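You operate a simulated robot arm through the tools that you are given. There is no shell and no other tool.

The job below is to be done with a simulated robot arm. You get a single attempt, and the scene is never put back.

Task
Brush away the sawdust beside the press bed; park the carriage at GLUE.
Fine: slide the carriage to PRESS first; put the yellow brush back. Set down upright: yellow brush. What is to be rubbed or washed off counts as gone when no trace of it is left.

The check looks at the end state, three seconds after you hand in, the way a careful person would. Anything else that was tipped, shoved, dropped, spilled or broken makes it a failure.

Robot
A 7-joint arm with a two-finger parallel gripper, fixed in place. Base frame: the origin is on the floor under the middle of its stand, x ahead of it, y to its left, z up; the work surface is at about z = 80. Units: cm, degrees, N and s.
With the tool pointing down near the work surface it reaches from about 30 to 70 cm from the base axis. Its first joint turns from -66.0 to 66.0 degrees. Payload 1.57 kg.
The TCP is the grasp point between the finger pads, 3 cm short of the fingertips. In the tool frame z runs along the fingers and y along their closing line. Largest opening 11 cm; finger width 2.4, thickness 1.2; the body of the gripper, 4.8 by 11.2 cm, starts 7.8 cm behind the TCP.
Orientation is told as [roll, pitch, yaw] about the base's x, y, z axes, in that order, counted from this pose: with the fingers straight down and closing along the base's y, the tool's x points along the base's -x, its y along +y and its z along -z.

Tools
- The arm moves only by the tool send_rows. Its argument "series" is a list of rows, each a list of 7 numbers: the turn, a rotation vector about the base's x, y, z in degrees, then the shift along the base's x, y, z in cm, then the gripper command, from -1 (fully open) to 1 (shut), values between in proportion. In form: [[wx, wy, wz, tx, ty, tz, claw], ...]. A call has 1 to 20 rows; each row is the pose to reach, as a shift and turn from the pose commanded when the call began. Rows are played at 5 a second. More than 5 cm and 8.6 degrees between two rows, or a gripper value outside its range, and nothing of the call is played. Where a pose cannot be reached the arm comes as near as it can. A force on the tool above 60 N (or 10 N above the force at the start of the call, whichever is more), or a blocked arm, ends the call early, and 0.2 s more pass. The fingers move at their own pace (about 10.8 cm/s each) and stop on an object; they squeeze with about 40 N. The grip force told is the motor's: it shows also when the fingers shut on nothing. Time passes only in rows, and 0.2 s behind the last, so rows that repeat a pose let the fingers close. The reply holds the time, the measured pose of the TCP, the force on the tool along the base axes, the opening and the grip force, in the units named above and with some noise, with the torque about the TCP (base axes, N m) and any sound that the robot's microphone picked up, and new pictures: "show" is both (left out), scene, wrist or none.
- Cameras (640 x 400 px; columns grow to the right, rows downward): "scene" is fixed at [16.78, -39.32, 141.13]; the picture's right is [0.80, -0.59, 0.00], its down [-0.32, -0.44, -0.84] and it looks along [0.50, 0.67, -0.54] (base axes); focal length 310 px, centre (320, 200). "wrist" rides on the gripper at [7, 1.6, -14.1] in the tool frame; the picture's right is [-0.23, 0.97, 0.00], its down [-0.86, -0.20, -0.48] and it looks along [-0.47, -0.11, 0.88] (tool axes); focal length 222 px, centre (320, 200). There is no depth. A picture from a camera that has moved, and an enlarged one, comes with that camera's place and axes in the base frame and with its lens. The place of the scene camera against the robot may be out by one fixed shift of up to 1.2 cm in any direction.
- inspect(camera, box): a new picture of the part [left, top, right, bottom] of that camera's present view, enlarged. It takes no simulated time.
- finish_job(): hands the job in; it is judged then, once.

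Places have to be worked out from the pictures, the camera data and where the tool is seen. Open the gripper and draw the arm clear of the work before you hand the job in, unless the task says otherwise.

The tools are called by a JSON object that holds its "method" and its "body". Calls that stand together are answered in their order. send_rows: Moves the arm, as the interface text tells. Its arguments: {"type":"object","properties":{"series":{"type":"array","items":{"type":"array","items":{"type":"number"}}},"show":{"type":"string","enum":["both","scene","wrist","none"]}},"required":["series"]} The other tools are called the same way: inspect (camera, box) takes an enlarged picture of a part of a camera's view; finish_job () hands the job in.

At the start:

```text
t: 0.0
position: [28.81, 20.27, 111.3]
tool_rot: [-0.1, -0.1, 0.0]
force: [-0.2, -0.2, 0.1]
ft_torque: [0.02, 0.0, -0.05]
width: 10.97
grip_force: 0.1
```

scene: 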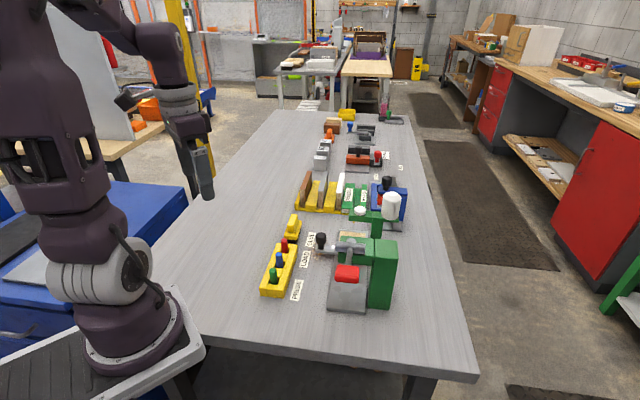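
wrist: 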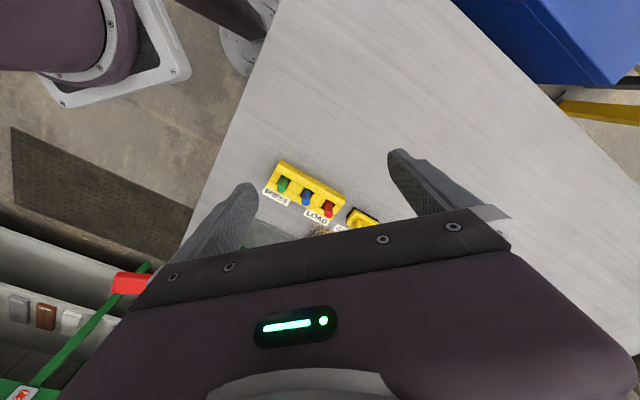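

I'll start by looking closely at the scene to identify the parts: a press with carriage, a brush, sawdust and labels.

{"method": "inspect", "body": {"camera": "scene", "box": [250, 200, 410, 320]}}

{"method": "inspect", "body": {"camera": "scene", "box": [280, 100, 420, 220]}}

{"method": "inspect", "body": {"camera": "wrist", "box": [230, 140, 420, 260]}}

```text
3.33 times, centred on (330, 260) of scene
camera zoom: at [16.78, -39.32, 141.13], right [0.8, -0.59, 0.0], down [-0.32, -0.44, -0.84], along [0.5, 0.67, -0.54], focal length 1032 px, centre (287, 0)
```

zoom: 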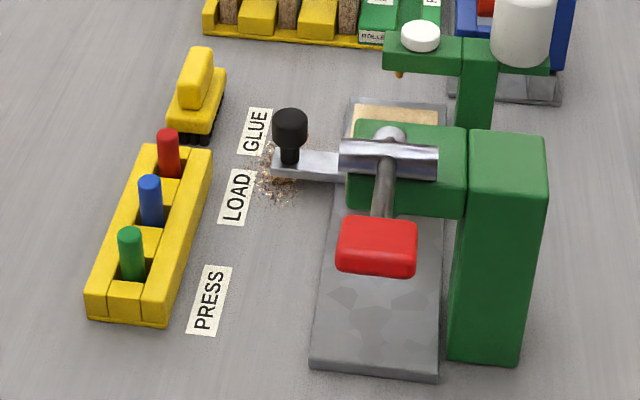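

```text
3.33 times, centred on (350, 160) of scene
camera zoom: at [16.78, -39.32, 141.13], right [0.8, -0.59, 0.0], down [-0.32, -0.44, -0.84], along [0.5, 0.67, -0.54], focal length 1032 px, centre (220, 333)
```

zoom: 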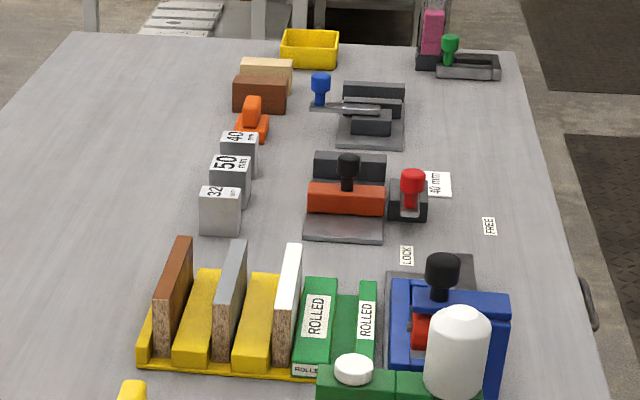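

```text
3.33 times, centred on (325, 200) of wrist
camera zoom: at [21.86, 21.94, 125.39], right [0.23, 0.97, 0.0], down [0.86, -0.2, 0.48], along [0.47, -0.11, -0.88], focal length 740 px, centre (303, 200)
```

zoom: 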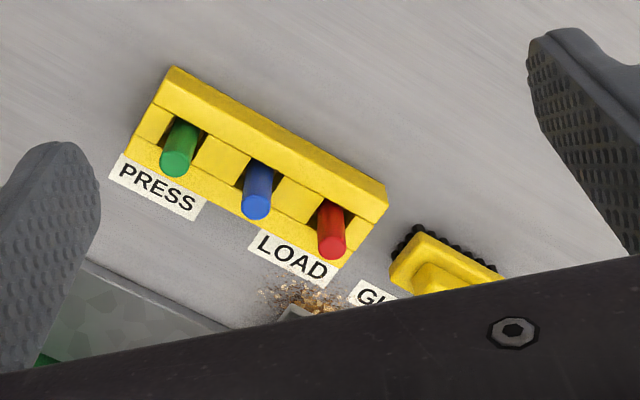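

The carriage's black-knob arm sits near LOAD with the sawdust around it, and the yellow brush is beside GLUE at about (53, 24.5). I stay high and move over for a better wrist view of the press and carriage.

{"method": "send_rows", "body": {"series": [[0, 0, 0, 2.5, -3, 0, -1], [0, 0, 0, 5, -6, 0, -1], [0, 0, 0, 7.5, -9, 0, -1], [0, 0, 0, 9, -11, 0, -1]], "show": "both"}}

```text
t: 1.0
position: [38.02, 9.08, 111.1]
tool_rot: [0.0, 0.0, 0.0]
force: [-0.1, -0.9, 0.5]
ft_torque: [0.01, -0.02, 0.01]
width: 10.96
grip_force: 0.0
camera wrist: at [30.94, 10.87, 125.27], right [0.23, 0.97, 0.0], down [0.86, -0.2, 0.48], along [0.47, -0.11, -0.88], focal length 222 px, centre (320, 200)
```

scene: 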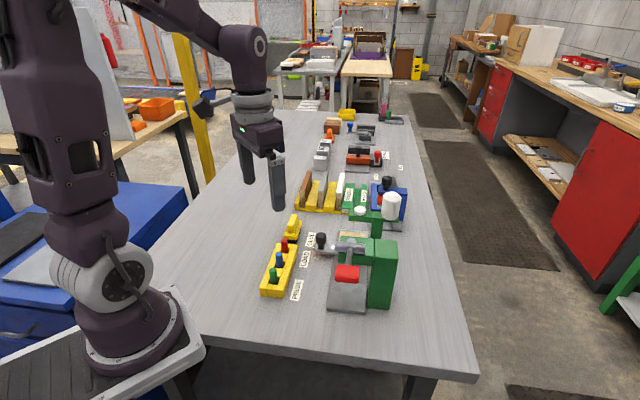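
wrist: 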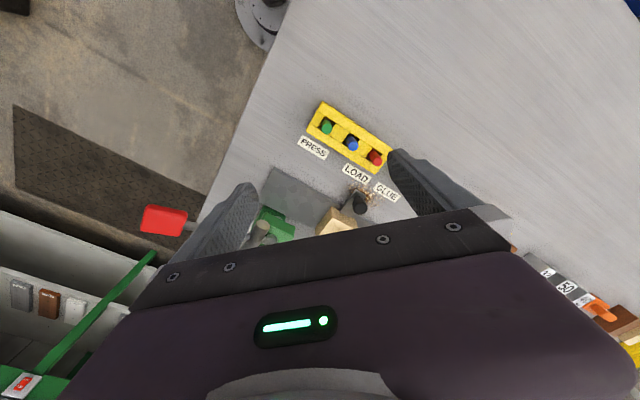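

The knob is now visible between the fingers; I zoom in on the wrist view to measure it.

{"method": "inspect", "body": {"camera": "wrist", "box": [240, 90, 420, 250]}}

{"method": "inspect", "body": {"camera": "scene", "box": [270, 200, 410, 320]}}

```text
2.50 times, centred on (330, 170) of wrist
camera zoom: at [30.94, 10.87, 125.27], right [0.23, 0.97, 0.0], down [0.86, -0.2, 0.48], along [0.47, -0.11, -0.88], focal length 555 px, centre (295, 275)
```

zoom: 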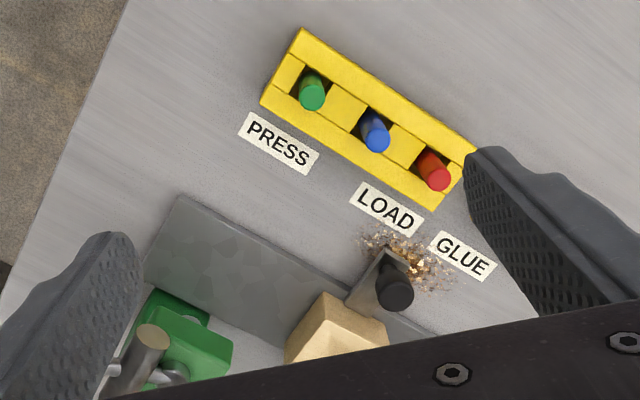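

```text
3.33 times, centred on (340, 260) of scene
camera zoom: at [16.78, -39.32, 141.13], right [0.8, -0.59, 0.0], down [-0.32, -0.44, -0.84], along [0.5, 0.67, -0.54], focal length 1032 px, centre (253, 0)
```

zoom: 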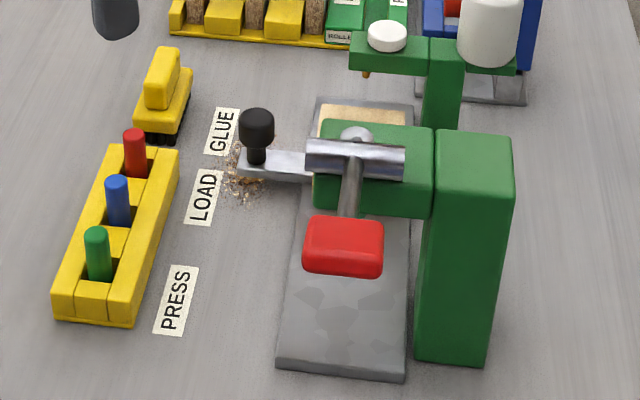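

The rail runs at about 44.6° in the base xy plane (labels: PRESS ≈ (42.7, 6.7), LOAD ≈ (50.4, 14.4), GLUE ≈ (56.7, 20.5)), with the knob near (55, 13.5, 87). I turn the tool -45° so the fingers close along the rail, and hover for an aligned look.

{"method": "send_rows", "body": {"series": [[0, 0, -7.6, 1.7, 1.9, -1, -1], [0, 0, -15.2, 3.4, 3.8, -2, -1], [0, 0, -22.8, 5.1, 5.7, -3, -1], [0, 0, -30.4, 6.8, 7.6, -4, -1], [0, 0, -38, 8.5, 9.5, -5, -1], [0, 0, -45.4, 10.1, 11.3, -6, -1], [0, 0, -45.4, 10.1, 11.3, -6, -1]], "show": "both"}}

```text
t: 2.6
position: [48.01, 20.71, 105.05]
tool_rot: [0.0, 0.0, -45.5]
force: [0.5, 0.4, 0.2]
ft_torque: [-0.01, 0.02, -0.01]
width: 11.01
grip_force: 0.1
camera wrist: at [44.24, 26.88, 119.26], right [0.85, 0.52, 0.0], down [0.46, -0.75, 0.48], along [0.25, -0.41, -0.88], focal length 222 px, centre (320, 200)
```

scene: 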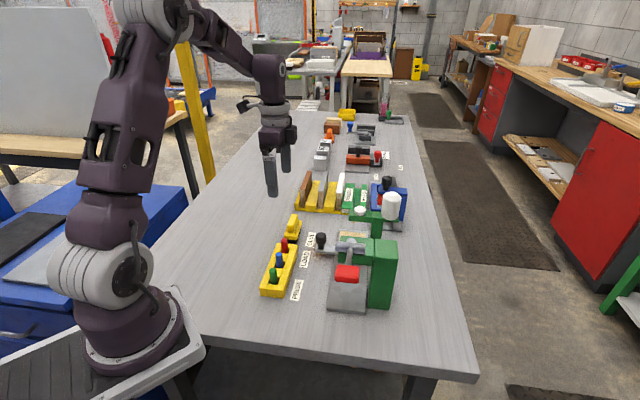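
wrist: 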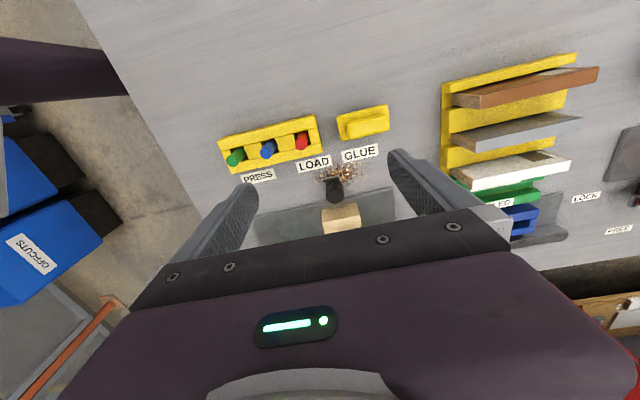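

Now the press axis lies across the image; I zoom in on the knob, labels, sawdust and brush.

{"method": "inspect", "body": {"camera": "wrist", "box": [240, 140, 400, 240]}}

{"method": "inspect", "body": {"camera": "wrist", "box": [290, 90, 410, 190]}}

```text
4.00 times, centred on (320, 190) of wrist
camera zoom: at [44.24, 26.88, 119.26], right [0.85, 0.52, 0.0], down [0.46, -0.75, 0.48], along [0.25, -0.41, -0.88], focal length 888 px, centre (320, 240)
```

zoom: 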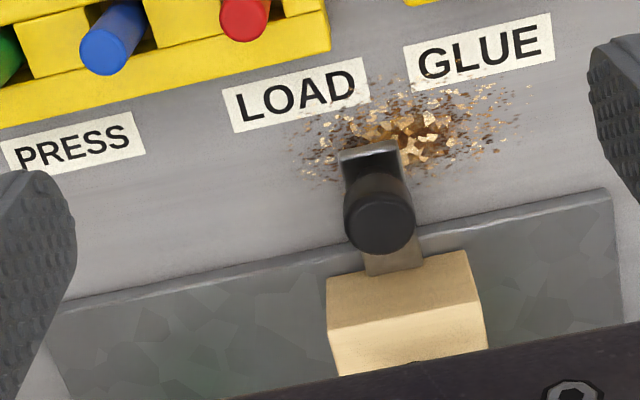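

```text
4.00 times, centred on (350, 140) of wrist
camera zoom: at [44.24, 26.88, 119.26], right [0.85, 0.52, 0.0], down [0.46, -0.75, 0.48], along [0.25, -0.41, -0.88], focal length 888 px, centre (200, 440)
```

zoom: 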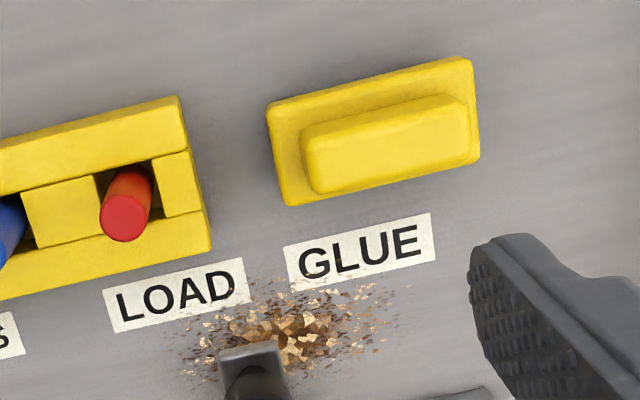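

Readings in rail coordinates: knob at s≈48.9, n≈28.8 (≈(55.0, 13.8)), labels PRESS s=35.2, LOAD 46.1, GLUE 54.6, and sawdust over s 45–57, n 25.5–31.5. I move over the knob with the fingers closing along the rail and check alignment before descending.

{"method": "send_rows", "body": {"series": [[0, 0, 0, 2.4, -2.3, -2, -1], [0, 0, 0, 4.8, -4.6, -4, -0.5], [0, 0, 0, 7.1, -6.8, -6, -0.2], [0, 0, 0, 7.1, -6.8, -9, -0.2], [0, 0, 0, 7.1, -6.8, -9, -0.2]], "show": "both"}}

```text
t: 3.8
position: [54.97, 13.85, 95.99]
tool_rot: [0.0, 0.1, -45.5]
force: [-0.4, 0.4, 0.4]
ft_torque: [0.04, 0.01, -0.01]
width: 6.58
grip_force: 0.2
camera wrist: at [51.17, 19.98, 110.28], right [0.85, 0.52, 0.0], down [0.46, -0.75, 0.48], along [0.25, -0.41, -0.88], focal length 222 px, centre (320, 200)
```

scene: 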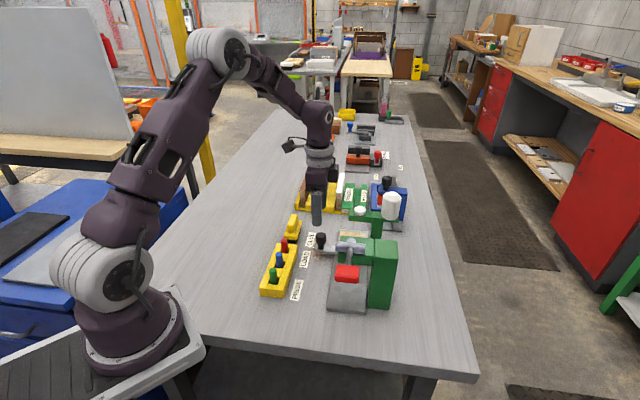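
wrist: 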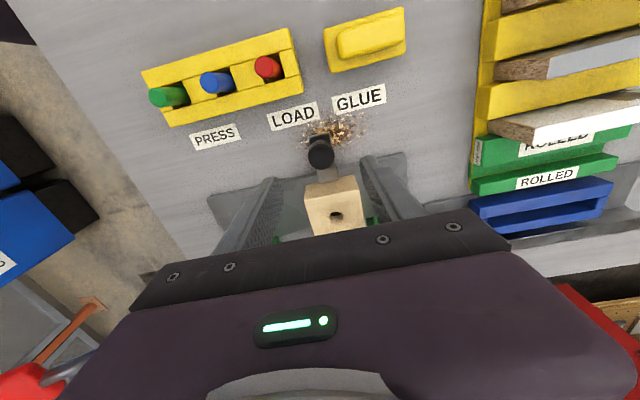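

The knob appears at about s 48.8, n 28.65, nearly under the TCP. I zoom once more to refine before descending.

{"method": "inspect", "body": {"camera": "wrist", "box": [260, 100, 400, 200]}}

{"method": "inspect", "body": {"camera": "scene", "box": [280, 180, 420, 280]}}

```text
4.00 times, centred on (330, 150) of wrist
camera zoom: at [51.17, 19.98, 110.28], right [0.85, 0.52, 0.0], down [0.46, -0.75, 0.48], along [0.25, -0.41, -0.88], focal length 888 px, centre (280, 400)
```

zoom: 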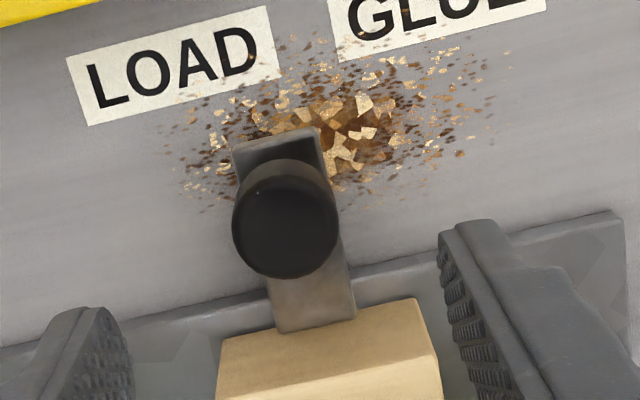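

```text
4.00 times, centred on (350, 230) of scene
camera zoom: at [16.78, -39.32, 141.13], right [0.8, -0.59, 0.0], down [-0.32, -0.44, -0.84], along [0.5, 0.67, -0.54], focal length 1239 px, centre (200, 80)
```

zoom: 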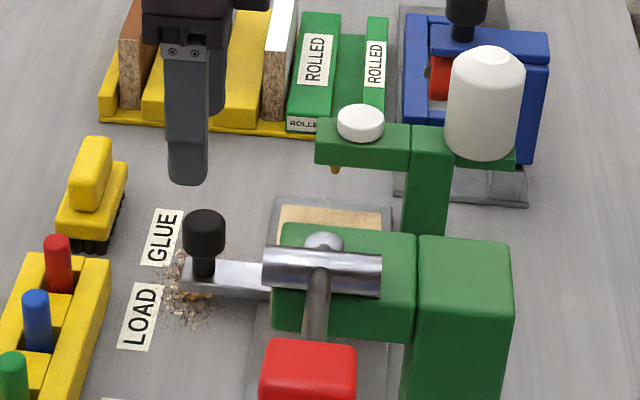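

Knob top centre is at s≈48.87, n≈29.0, diameter ≈2.8 cm. I descend straddling it to TCP z≈86 and close on it.

{"method": "send_rows", "body": {"series": [[0, 0, 0, 0.18, -0.18, -4, -0.2], [0, 0, 0, 0.18, -0.18, -7.5, -0.2], [0, 0, 0, 0.18, -0.18, -10, -0.2], [0, 0, 0, 0.18, -0.18, -10, -0.2]], "show": "both"}}

```text
t: 4.8
position: [55.24, 13.49, 86.08]
tool_rot: [0.0, 0.0, -45.5]
force: [0.0, -0.2, 0.8]
ft_torque: [-0.02, 0.02, 0.01]
width: 6.62
grip_force: 0.0
camera wrist: at [51.41, 19.63, 100.22], right [0.85, 0.52, 0.0], down [0.46, -0.75, 0.48], along [0.25, -0.41, -0.88], focal length 222 px, centre (320, 200)
```

scene: 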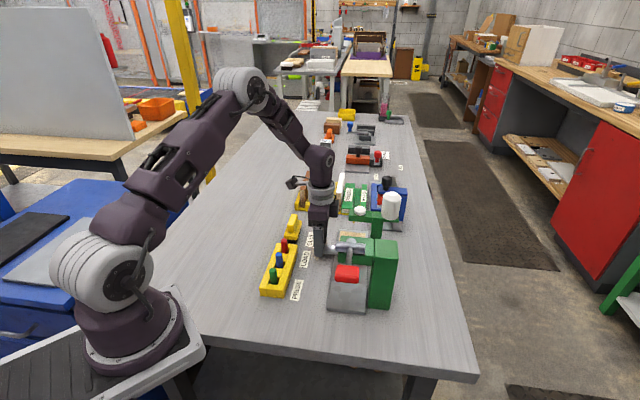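
wrist: 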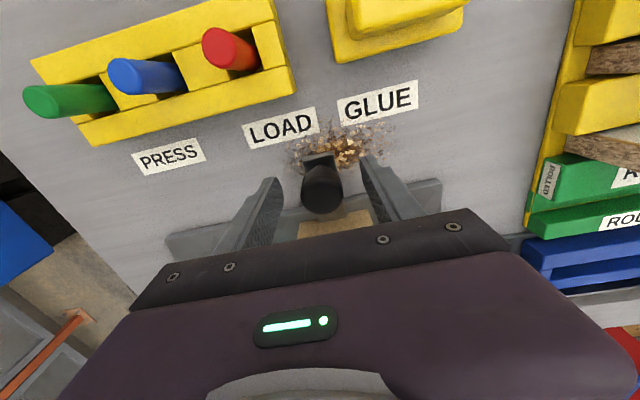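

The knob sits between the fingers at the TCP. I close on it, holding still.

{"method": "send_rows", "body": {"series": [[0, 0, 0, 0, 0, 0, 0.4], [0, 0, 0, 0, 0, 0, 1], [0, 0, 0, 0, 0, 0, 1], [0, 0, 0, 0, 0, 0, 1]], "show": "wrist"}}

```text
t: 5.8
position: [55.18, 13.59, 86.04]
tool_rot: [0.0, 0.1, -45.5]
force: [0.9, -1.3, -4.9]
ft_torque: [0.08, -0.43, 0.05]
width: 2.97
grip_force: 39.1
camera wrist: at [51.42, 19.63, 100.24], right [0.85, 0.52, 0.0], down [0.46, -0.75, 0.48], along [0.25, -0.41, -0.88], focal length 222 px, centre (320, 200)
```

wrist: 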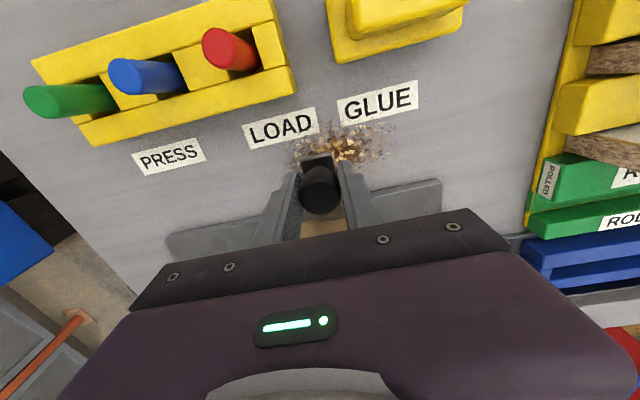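

The grip is firm on the knob (2.97 cm). I slide it a short way toward PRESS along −45° direction to test how freely it runs.

{"method": "send_rows", "body": {"series": [[0, 0, 0, -0.5, -0.5, 0, 1], [0, 0, 0, -1.2, -1.2, 0, 1], [0, 0, 0, -2, -2, 0, 1], [0, 0, 0, -2.8, -2.8, 0, 1]], "show": "both"}}

```text
t: 6.8
position: [52.39, 10.66, 86.19]
tool_rot: [-0.1, 0.1, -45.5]
force: [5.7, -4.1, -30.1]
ft_torque: [0.26, -0.24, -0.01]
width: 2.97
grip_force: 39.4
camera wrist: at [48.67, 16.89, 100.29], right [0.85, 0.52, 0.0], down [0.46, -0.75, 0.48], along [0.25, -0.41, -0.88], focal length 222 px, centre (320, 200)
```

scene: 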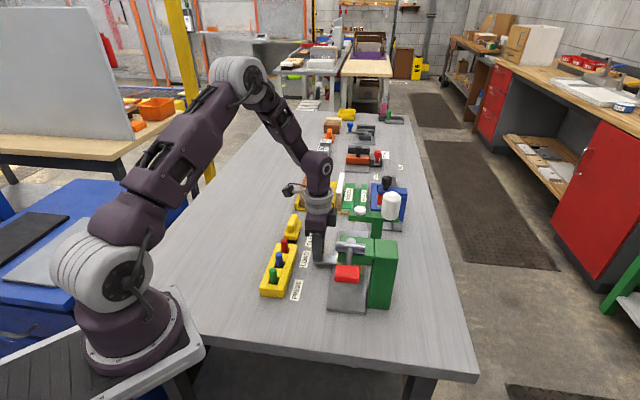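
wrist: 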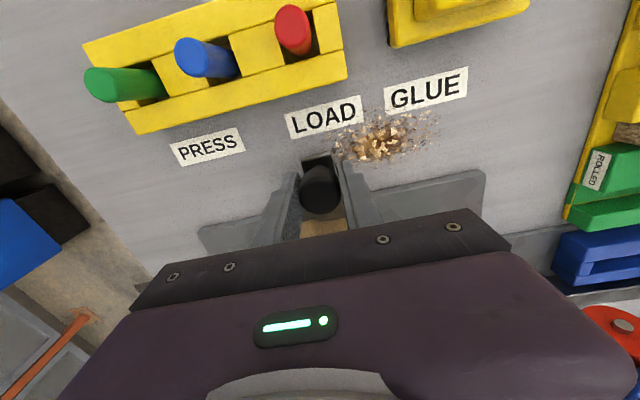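

The carriage runs with the knob. There is a −30 N vertical load building, so I continue with a slight downward correction while sliding.

{"method": "send_rows", "body": {"series": [[0, 0, 0, -0.2, -0.2, -0.1, 1], [0, 0, 0, -0.9, -0.9, -0.15, 1], [0, 0, 0, -1.7, -1.7, -0.15, 1], [0, 0, 0, -2.4, -2.4, -0.15, 1]], "show": "wrist"}}

```text
t: 7.8
position: [50.13, 8.37, 86.07]
tool_rot: [0.0, 0.0, -45.4]
force: [-5.0, 7.1, 11.0]
ft_torque: [-0.6, -0.24, 0.14]
width: 2.96
grip_force: 38.9
camera wrist: at [46.28, 14.51, 100.3], right [0.85, 0.52, 0.0], down [0.46, -0.75, 0.48], along [0.25, -0.41, -0.88], focal length 222 px, centre (320, 200)
```

wrist: 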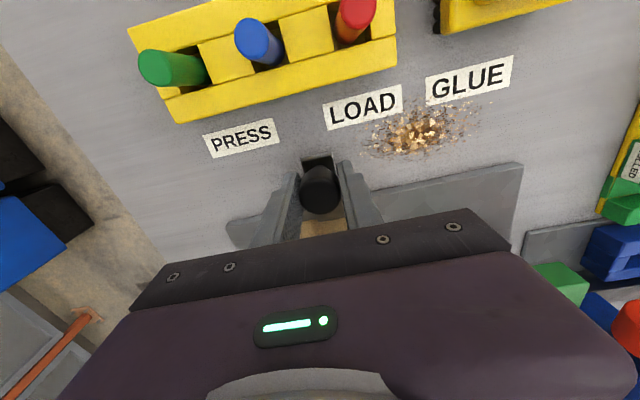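

Forces are small and the sawdust is now exposed. I slide on to PRESS (about 6.4 cm more).

{"method": "send_rows", "body": {"series": [[0, 0, 0, -0.8, -0.8, 0.05, 1], [0, 0, 0, -1.7, -1.7, 0.05, 1], [0, 0, 0, -2.6, -2.6, 0.05, 1], [0, 0, 0, -3.5, -3.5, 0.05, 1], [0, 0, 0, -3.5, -3.5, 0.05, 1]], "show": "both"}}

```text
t: 9.0
position: [46.53, 4.8, 86.06]
tool_rot: [0.0, 0.1, -45.5]
force: [-4.2, 3.8, -31.1]
ft_torque: [0.29, -0.28, -0.07]
width: 2.97
grip_force: 39.3
camera wrist: at [42.79, 10.99, 100.34], right [0.85, 0.52, 0.0], down [0.46, -0.75, 0.48], along [0.25, -0.41, -0.88], focal length 222 px, centre (320, 200)
```

scene: 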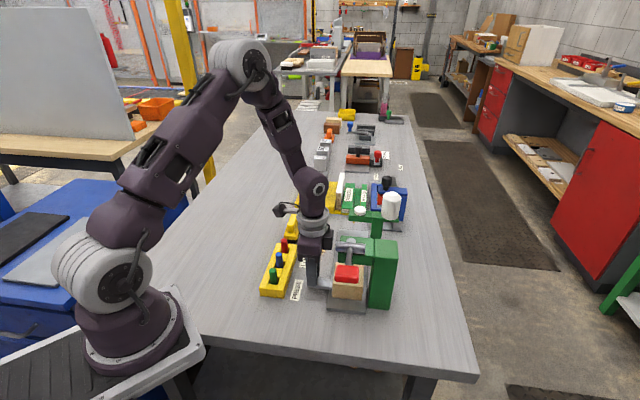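
wrist: 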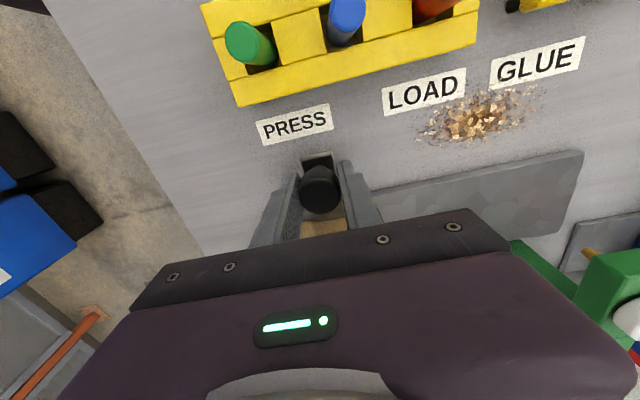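

I'm at s≈36.5, with PRESS at 35.2, so about 1.3 cm more. I continue gently with a slight z relief.

{"method": "send_rows", "body": {"series": [[0, 0, 0, -0.45, -0.45, -0.08, 1], [0, 0, 0, -0.92, -0.92, -0.08, 1], [0, 0, 0, -0.92, -0.92, -0.08, 1]], "show": "both"}}

{"method": "inspect", "body": {"camera": "wrist", "box": [220, 80, 420, 240]}}

{"method": "inspect", "body": {"camera": "scene", "box": [270, 210, 410, 320]}}

```text
t: 9.8
position: [45.7, 4.02, 86.23]
tool_rot: [0.0, 0.0, -45.4]
force: [-5.3, 3.4, 5.7]
ft_torque: [0.0, 0.48, 0.02]
width: 2.99
grip_force: 39.3
camera wrist: at [41.89, 10.12, 100.34], right [0.85, 0.52, 0.0], down [0.46, -0.75, 0.48], along [0.25, -0.41, -0.88], focal length 222 px, centre (320, 200)
```

scene: 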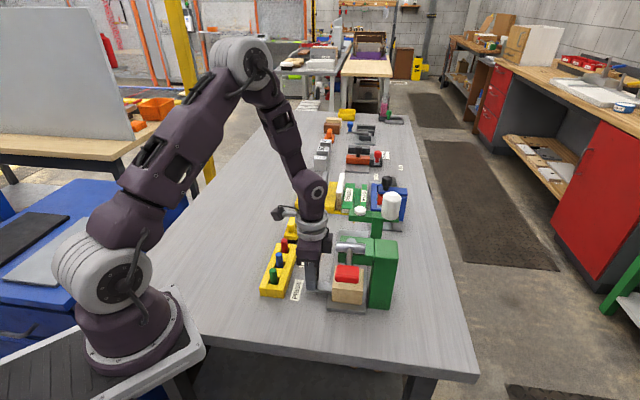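
wrist: 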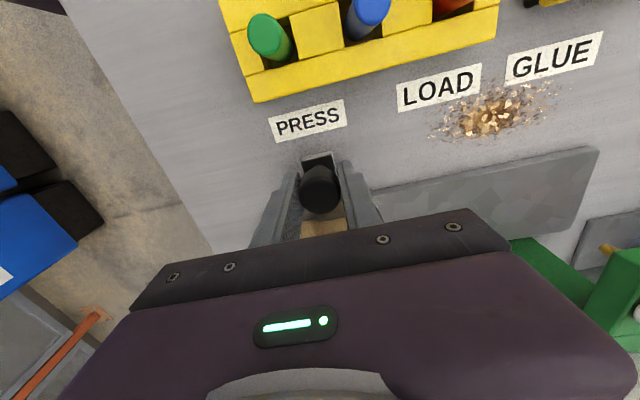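

```text
2.50 times, centred on (320, 160) of wrist
camera zoom: at [41.89, 10.12, 100.34], right [0.85, 0.52, 0.0], down [0.46, -0.75, 0.48], along [0.25, -0.41, -0.88], focal length 555 px, centre (320, 300)
```

zoom: 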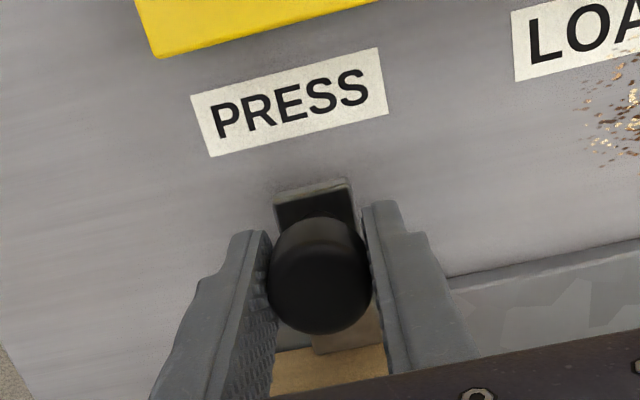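

```text
3.64 times, centred on (340, 265) of scene
camera zoom: at [16.76, -39.31, 141.14], right [0.8, -0.59, 0.0], down [-0.32, -0.44, -0.84], along [0.5, 0.67, -0.54], focal length 1126 px, centre (247, -36)
```

zoom: 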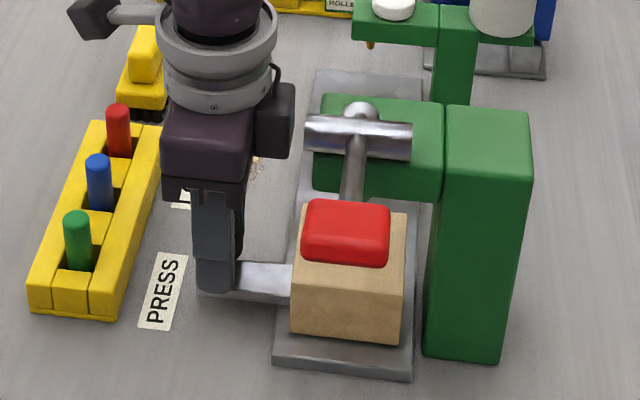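

The knob is at s≈35.36 versus PRESS label centre 35.16; I nudge 0.2 cm, release, and rise clear.

{"method": "send_rows", "body": {"series": [[0, 0, 0, -0.13, -0.13, 0, 1], [0, 0, 0, -0.13, -0.13, 0, 1], [0, 0, 0, -0.13, -0.13, 0, 0.2], [0, 0, 0, -0.13, -0.13, 0, -0.1], [0, 0, 0, -0.13, -0.13, 0, -0.1], [0, 0, 0, -0.13, -0.13, 3, -0.1], [0, 0, 0, -0.13, -0.13, 7, -0.1], [0, 0, 0, -0.13, -0.13, 11, -0.1], [0, 0, 0, -0.13, -0.13, 15, -0.1]], "show": "both"}}

```text
t: 11.8
position: [45.38, 3.8, 101.01]
tool_rot: [0.0, 0.0, -45.5]
force: [-0.2, 0.3, 0.0]
ft_torque: [0.02, 0.0, 0.0]
width: 6.05
grip_force: 0.0
camera wrist: at [41.69, 9.88, 115.19], right [0.85, 0.52, 0.0], down [0.46, -0.75, 0.48], along [0.25, -0.41, -0.88], focal length 222 px, centre (320, 200)
```

scene: 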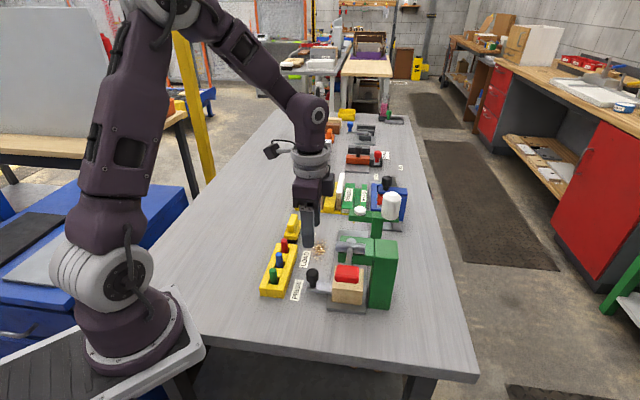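
wrist: 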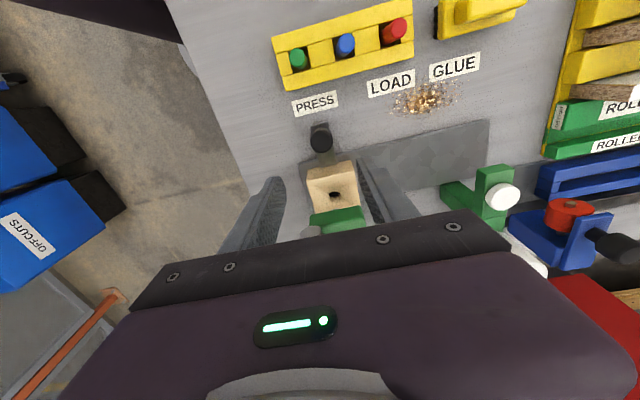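

The carriage rests at PRESS and the sawdust is fully exposed. Next I rotate to yaw ≈ +44.6° (fingers closing across the brush handle) and hover short of the brush to look at it.

{"method": "send_rows", "body": {"series": [[0, 0, 8.2, 0.2, 1.5, 1, -0.3], [0, 0, 16.4, 0.4, 3, 1, -0.3], [0, 0, 24.6, 0.6, 4.5, 1, -0.3], [0, 0, 32.8, 0.9, 6, 1, -0.3], [0, 0, 41, 1.1, 7.5, 1, -0.3], [0, 0, 49.2, 1.3, 9, 1, -0.3], [0, 0, 57.4, 1.5, 10.5, 1, -0.3], [0, 0, 65.6, 1.7, 12, 1, -0.3], [0, 0, 73.8, 2.0, 13.5, 0, -0.3], [0, 0, 82, 2.2, 15, 0, -0.3], [0, 0, 90, 2.4, 16, 0, -0.3], [0, 0, 90, 2.4, 16, 0, -0.3]], "show": "both"}}

```text
t: 14.4
position: [48.06, 19.59, 101.04]
tool_rot: [-0.1, 0.0, 44.6]
force: [-0.1, 0.6, -0.3]
ft_torque: [0.01, -0.02, -0.01]
width: 7.15
grip_force: 0.2
camera wrist: at [41.83, 16.07, 115.23], right [-0.52, 0.85, 0.0], down [0.75, 0.46, 0.48], along [0.41, 0.25, -0.88], focal length 222 px, centre (320, 200)
```

scene: 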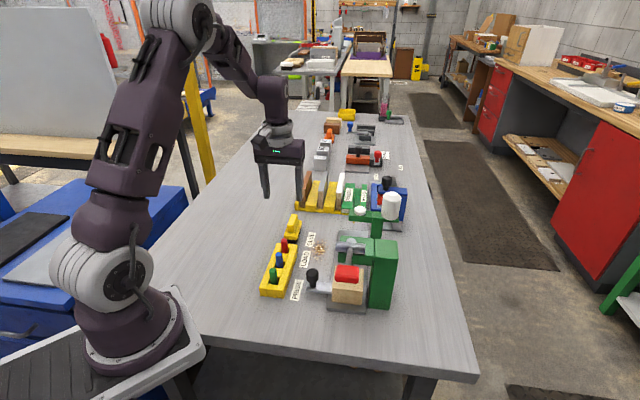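
wrist: 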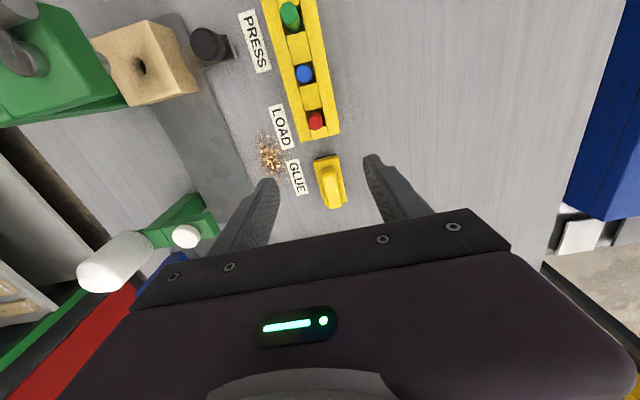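

The brush is in view between the fingers; I zoom to measure its position and heading.

{"method": "inspect", "body": {"camera": "wrist", "box": [250, 120, 410, 220]}}

{"method": "inspect", "body": {"camera": "scene", "box": [260, 190, 360, 270]}}

```text
4.00 times, centred on (330, 170) of wrist
camera zoom: at [41.83, 16.07, 115.23], right [-0.52, 0.85, 0.0], down [0.75, 0.46, 0.48], along [0.41, 0.25, -0.88], focal length 888 px, centre (280, 320)
```

zoom: 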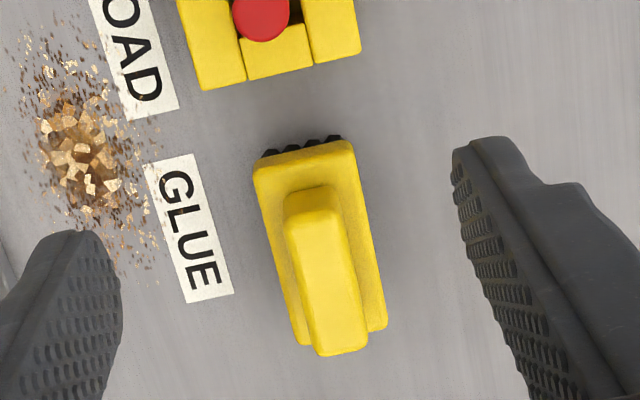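

```text
5.00 times, centred on (310, 230) of scene
camera zoom: at [16.78, -39.31, 141.13], right [0.8, -0.59, 0.0], down [-0.32, -0.44, -0.84], along [0.5, 0.67, -0.54], focal length 1549 px, centre (370, 50)
```

zoom: 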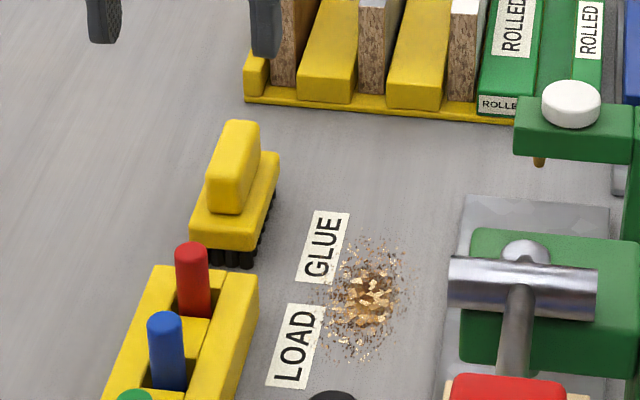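

Brush: base centre s≈55.8, n≈19.55 (≈(53.45, 25.25)), handle aligned with the rail, handle top z≈85.4 and about 2 cm wide. I move above it at z≈91 and check alignment.

{"method": "send_rows", "body": {"series": [[0, 0, 0, 2.8, 2.7, -2, -0.3], [0, 0, 0, 5.6, 5.42, -4, -0.3], [0, 0, 0, 5.6, 5.42, -7.5, -0.3], [0, 0, 0, 5.6, 5.42, -10, -0.3], [0, 0, 0, 5.6, 5.42, -10, -0.3]], "show": "both"}}

{"method": "inspect", "body": {"camera": "wrist", "box": [240, 130, 400, 230]}}

{"method": "inspect", "body": {"camera": "scene", "box": [260, 180, 360, 260]}}

```text
t: 15.6
position: [53.58, 25.13, 91.02]
tool_rot: [0.1, 0.0, 44.7]
force: [-0.3, 0.3, 0.9]
ft_torque: [-0.01, -0.04, -0.01]
width: 7.15
grip_force: 0.0
camera wrist: at [47.29, 21.5, 105.19], right [-0.52, 0.85, 0.0], down [0.75, 0.46, 0.48], along [0.41, 0.25, -0.88], focal length 222 px, centre (320, 200)
```

scene: 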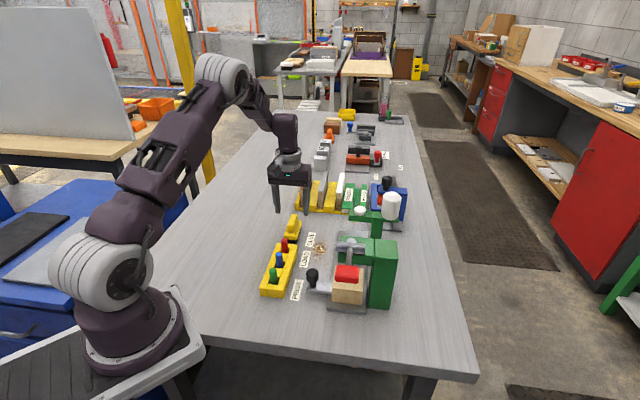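
wrist: 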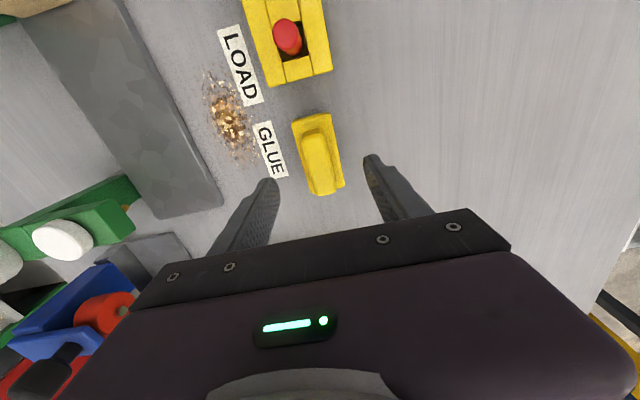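

```text
4.00 times, centred on (320, 180) of wrist
camera zoom: at [47.29, 21.5, 105.19], right [-0.52, 0.85, 0.0], down [0.75, 0.46, 0.48], along [0.41, 0.25, -0.88], focal length 888 px, centre (320, 280)
```

zoom: 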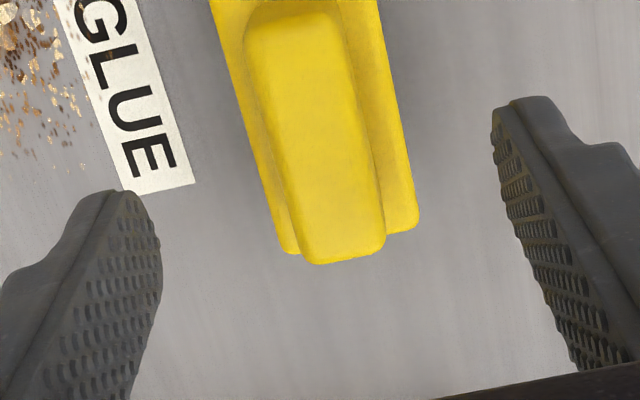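

```text
5.00 times, centred on (310, 220) of scene
camera zoom: at [16.78, -39.31, 141.13], right [0.8, -0.59, 0.0], down [-0.32, -0.44, -0.84], along [0.5, 0.67, -0.54], focal length 1549 px, centre (370, 100)
```

zoom: 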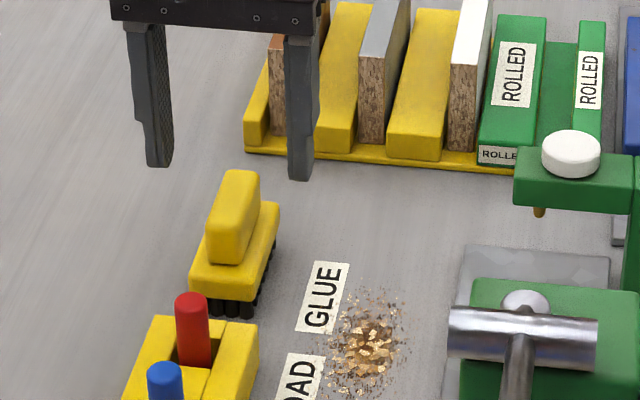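

Alignment is good (handle centre n≈19.58, s≈55.8). I descend to TCP z≈86.5 so the fingertips stay just above the brush base, and check.

{"method": "send_rows", "body": {"series": [[0, 0, 0, 0, 0, -2.5, -0.3], [0, 0, 0, 0, 0, -4.6, -0.3], [0, 0, 0, 0, 0, -4.6, -0.3]], "show": "both"}}

{"method": "inspect", "body": {"camera": "scene", "box": [260, 190, 340, 260]}}

```text
t: 16.4
position: [53.46, 25.2, 86.42]
tool_rot: [0.0, 0.1, 44.6]
force: [0.6, 0.0, 0.0]
ft_torque: [-0.02, 0.0, -0.01]
width: 7.14
grip_force: 0.1
camera wrist: at [47.22, 21.53, 100.51], right [-0.52, 0.85, 0.0], down [0.75, 0.46, 0.48], along [0.41, 0.25, -0.88], focal length 222 px, centre (320, 200)
```

scene: 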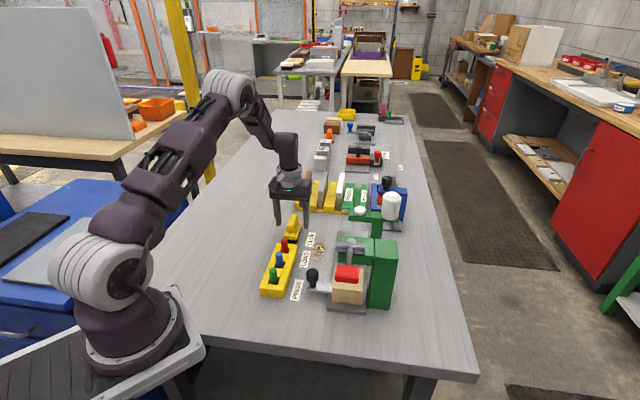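
wrist: 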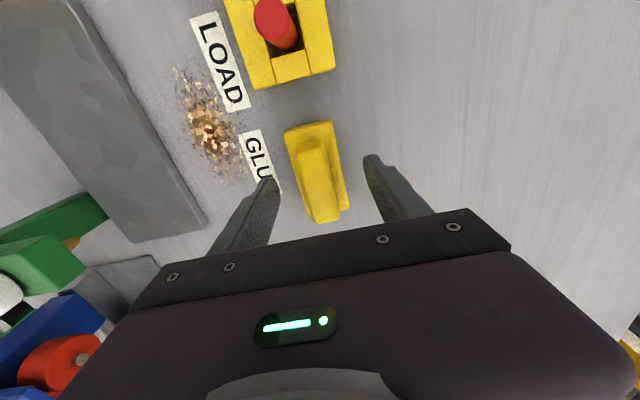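

```text
5.71 times, centred on (300, 225) of scene
camera zoom: at [16.78, -39.32, 141.13], right [0.8, -0.59, 0.0], down [-0.32, -0.44, -0.84], along [0.5, 0.67, -0.54], focal length 1770 px, centre (434, 57)
```

zoom: 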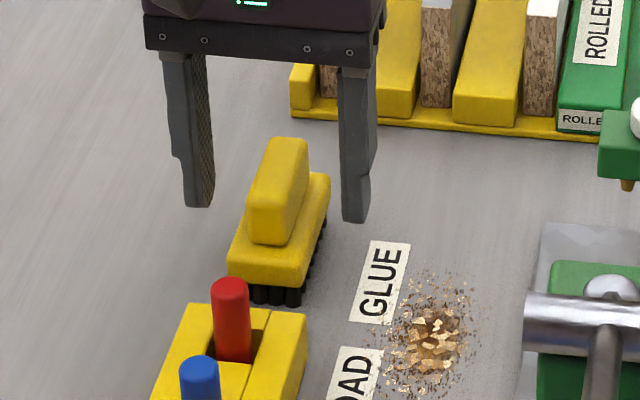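

The fingers straddle the handle with clearance above the base. I lower 0.2 cm more and close on the handle.

{"method": "send_rows", "body": {"series": [[0, 0, 0, 0, 0, -0.2, -0.3], [0, 0, 0, 0, 0, -0.2, 0.2], [0, 0, 0, 0, 0, -0.2, 0.6], [0, 0, 0, 0, 0, -0.2, 1], [0, 0, 0, 0, 0, -0.2, 1], [0, 0, 0, 0, 0, -0.2, 1]], "show": "both"}}

{"method": "inspect", "body": {"camera": "scene", "box": [260, 190, 340, 260]}}

```text
t: 17.8
position: [53.39, 25.13, 86.2]
tool_rot: [0.1, 0.0, 44.6]
force: [0.3, 0.3, 0.2]
ft_torque: [-0.02, -0.05, 0.07]
width: 2.09
grip_force: 34.4
camera wrist: at [47.24, 21.52, 100.37], right [-0.52, 0.85, 0.0], down [0.75, 0.46, 0.48], along [0.41, 0.25, -0.88], focal length 222 px, centre (320, 200)
```

scene: 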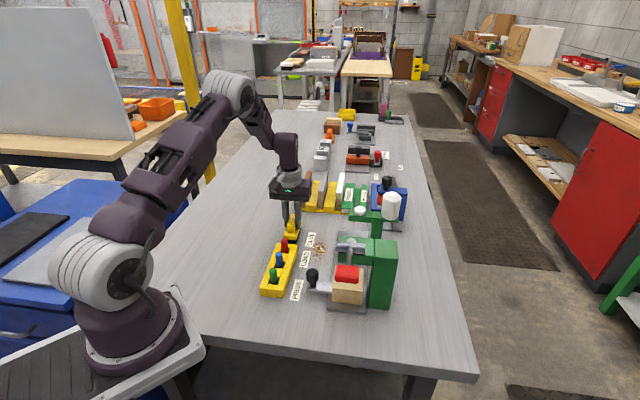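
wrist: 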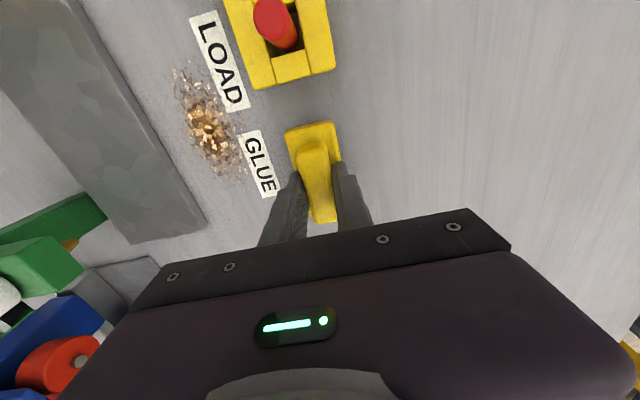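

```text
5.71 times, centred on (300, 225) of scene
camera zoom: at [16.78, -39.32, 141.13], right [0.8, -0.59, 0.0], down [-0.32, -0.44, -0.84], along [0.5, 0.67, -0.54], focal length 1770 px, centre (434, 57)
```

zoom: 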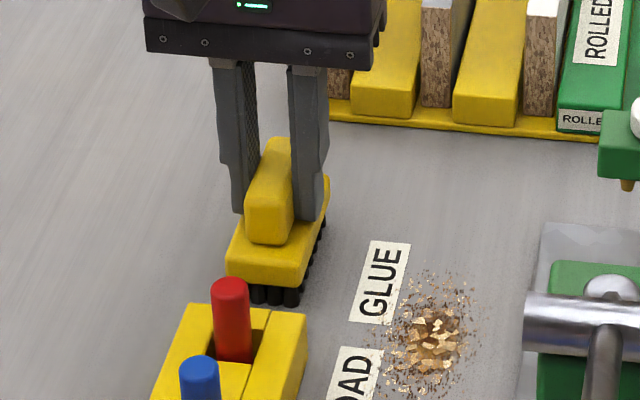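

The handle is firmly held (2.09 cm). I lift the brush, carry it over to the far end of the sawdust (s≈57.3, n≈27.3) and set the bristles down there, watching the force.

{"method": "send_rows", "body": {"series": [[0, 0, 0, 0, 0, 1.5, 1], [0, 0, 0, 0, 0, 4, 1], [0, 0, 0, 3.2, -2.2, 4, 1], [0, 0, 0, 6.55, -4.5, 4, 1], [0, 0, 0, 6.55, -4.5, 1.5, 1], [0, 0, 0, 6.55, -4.5, 0.3, 1], [0, 0, 0, 6.55, -4.5, 0, 1]], "show": "both"}}

{"method": "inspect", "body": {"camera": "scene", "box": [270, 190, 370, 270]}}

```text
t: 19.4
position: [59.94, 20.64, 86.15]
tool_rot: [0.0, 0.0, 44.7]
force: [0.7, 1.1, -0.1]
ft_torque: [0.01, 0.0, -0.02]
width: 0.05
grip_force: 21.3
camera wrist: at [53.88, 17.04, 100.38], right [-0.52, 0.85, 0.0], down [0.75, 0.46, 0.48], along [0.41, 0.25, -0.88], focal length 222 px, centre (320, 200)
```

scene: 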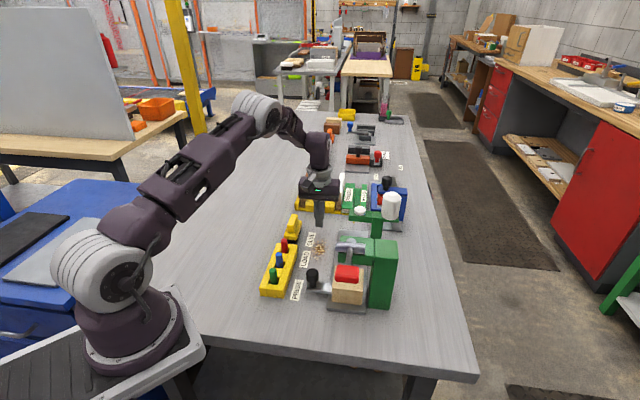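
wrist: 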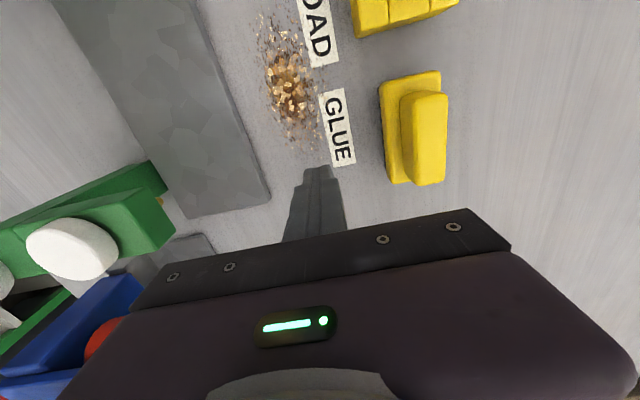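

```text
5.00 times, centred on (320, 230) of scene
camera zoom: at [16.78, -39.32, 141.13], right [0.8, -0.59, 0.0], down [-0.32, -0.44, -0.84], along [0.5, 0.67, -0.54], focal length 1549 px, centre (320, 50)
```

zoom: 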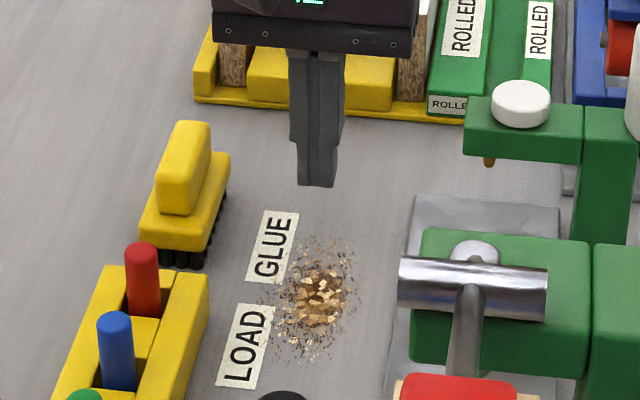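

The brush slipped out on the lift: the gripper is shut on nothing and the brush still stands in its original spot. I inspect it carefully before trying again.

{"method": "inspect", "body": {"camera": "wrist", "box": [350, 50, 480, 200]}}

{"method": "inspect", "body": {"camera": "scene", "box": [272, 205, 322, 245]}}

```text
2.67 times, centred on (415, 125) of wrist
camera zoom: at [53.88, 17.04, 100.38], right [-0.52, 0.85, 0.0], down [0.75, 0.46, 0.48], along [0.41, 0.25, -0.88], focal length 592 px, centre (67, 400)
```

zoom: 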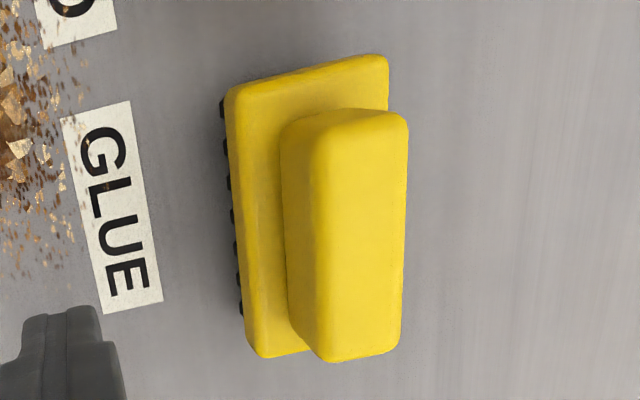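

```text
10.00 times, centred on (297, 225) of scene
camera zoom: at [16.78, -39.32, 141.13], right [0.8, -0.59, 0.0], down [-0.32, -0.44, -0.84], along [0.5, 0.67, -0.54], focal length 3097 px, centre (550, -50)
```

zoom: 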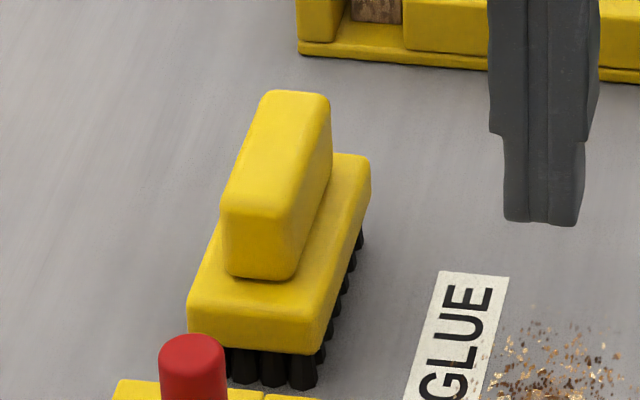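

The brush still stands upright at its place; handle top ≈85.5–86, base top perhaps as low as 82.2, so the fingers can go deeper. I rise, open, and return above the brush.

{"method": "send_rows", "body": {"series": [[0, 0, 0, 0, 0, 3, 0.3], [0, 0, 0, 0, 0, 6, -0.2], [0, 0, 0, -3.2, 2.2, 6, -0.2], [0, 0, 0, -6.55, 4.5, 6, -0.2], [0, 0, 0, -6.55, 4.5, 6, -0.2]], "show": "wrist"}}

{"method": "inspect", "body": {"camera": "wrist", "box": [240, 100, 400, 220]}}

```text
t: 20.6
position: [53.55, 25.17, 92.26]
tool_rot: [-0.1, 0.0, 44.6]
force: [0.4, 0.2, -0.6]
ft_torque: [-0.02, 0.0, 0.04]
width: 6.59
grip_force: 0.1
camera wrist: at [47.37, 21.49, 106.43], right [-0.52, 0.85, 0.0], down [0.75, 0.46, 0.48], along [0.41, 0.25, -0.88], focal length 222 px, centre (320, 200)
```

wrist: 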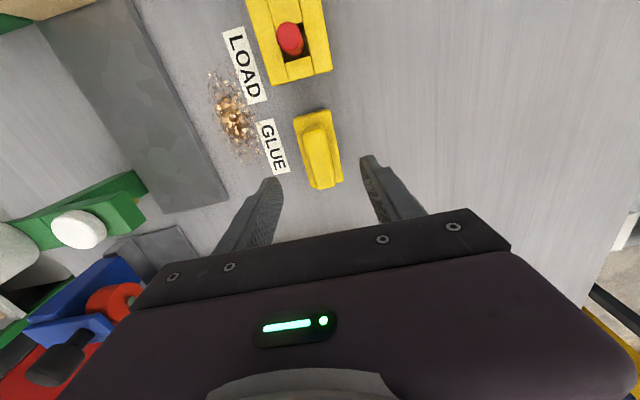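

```text
3.33 times, centred on (320, 160) of wrist
camera zoom: at [47.37, 21.49, 106.43], right [-0.52, 0.85, 0.0], down [0.75, 0.46, 0.48], along [0.41, 0.25, -0.88], focal length 740 px, centre (320, 333)
```

zoom: 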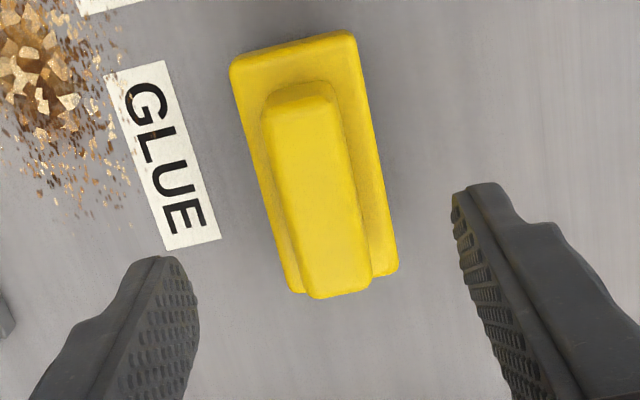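

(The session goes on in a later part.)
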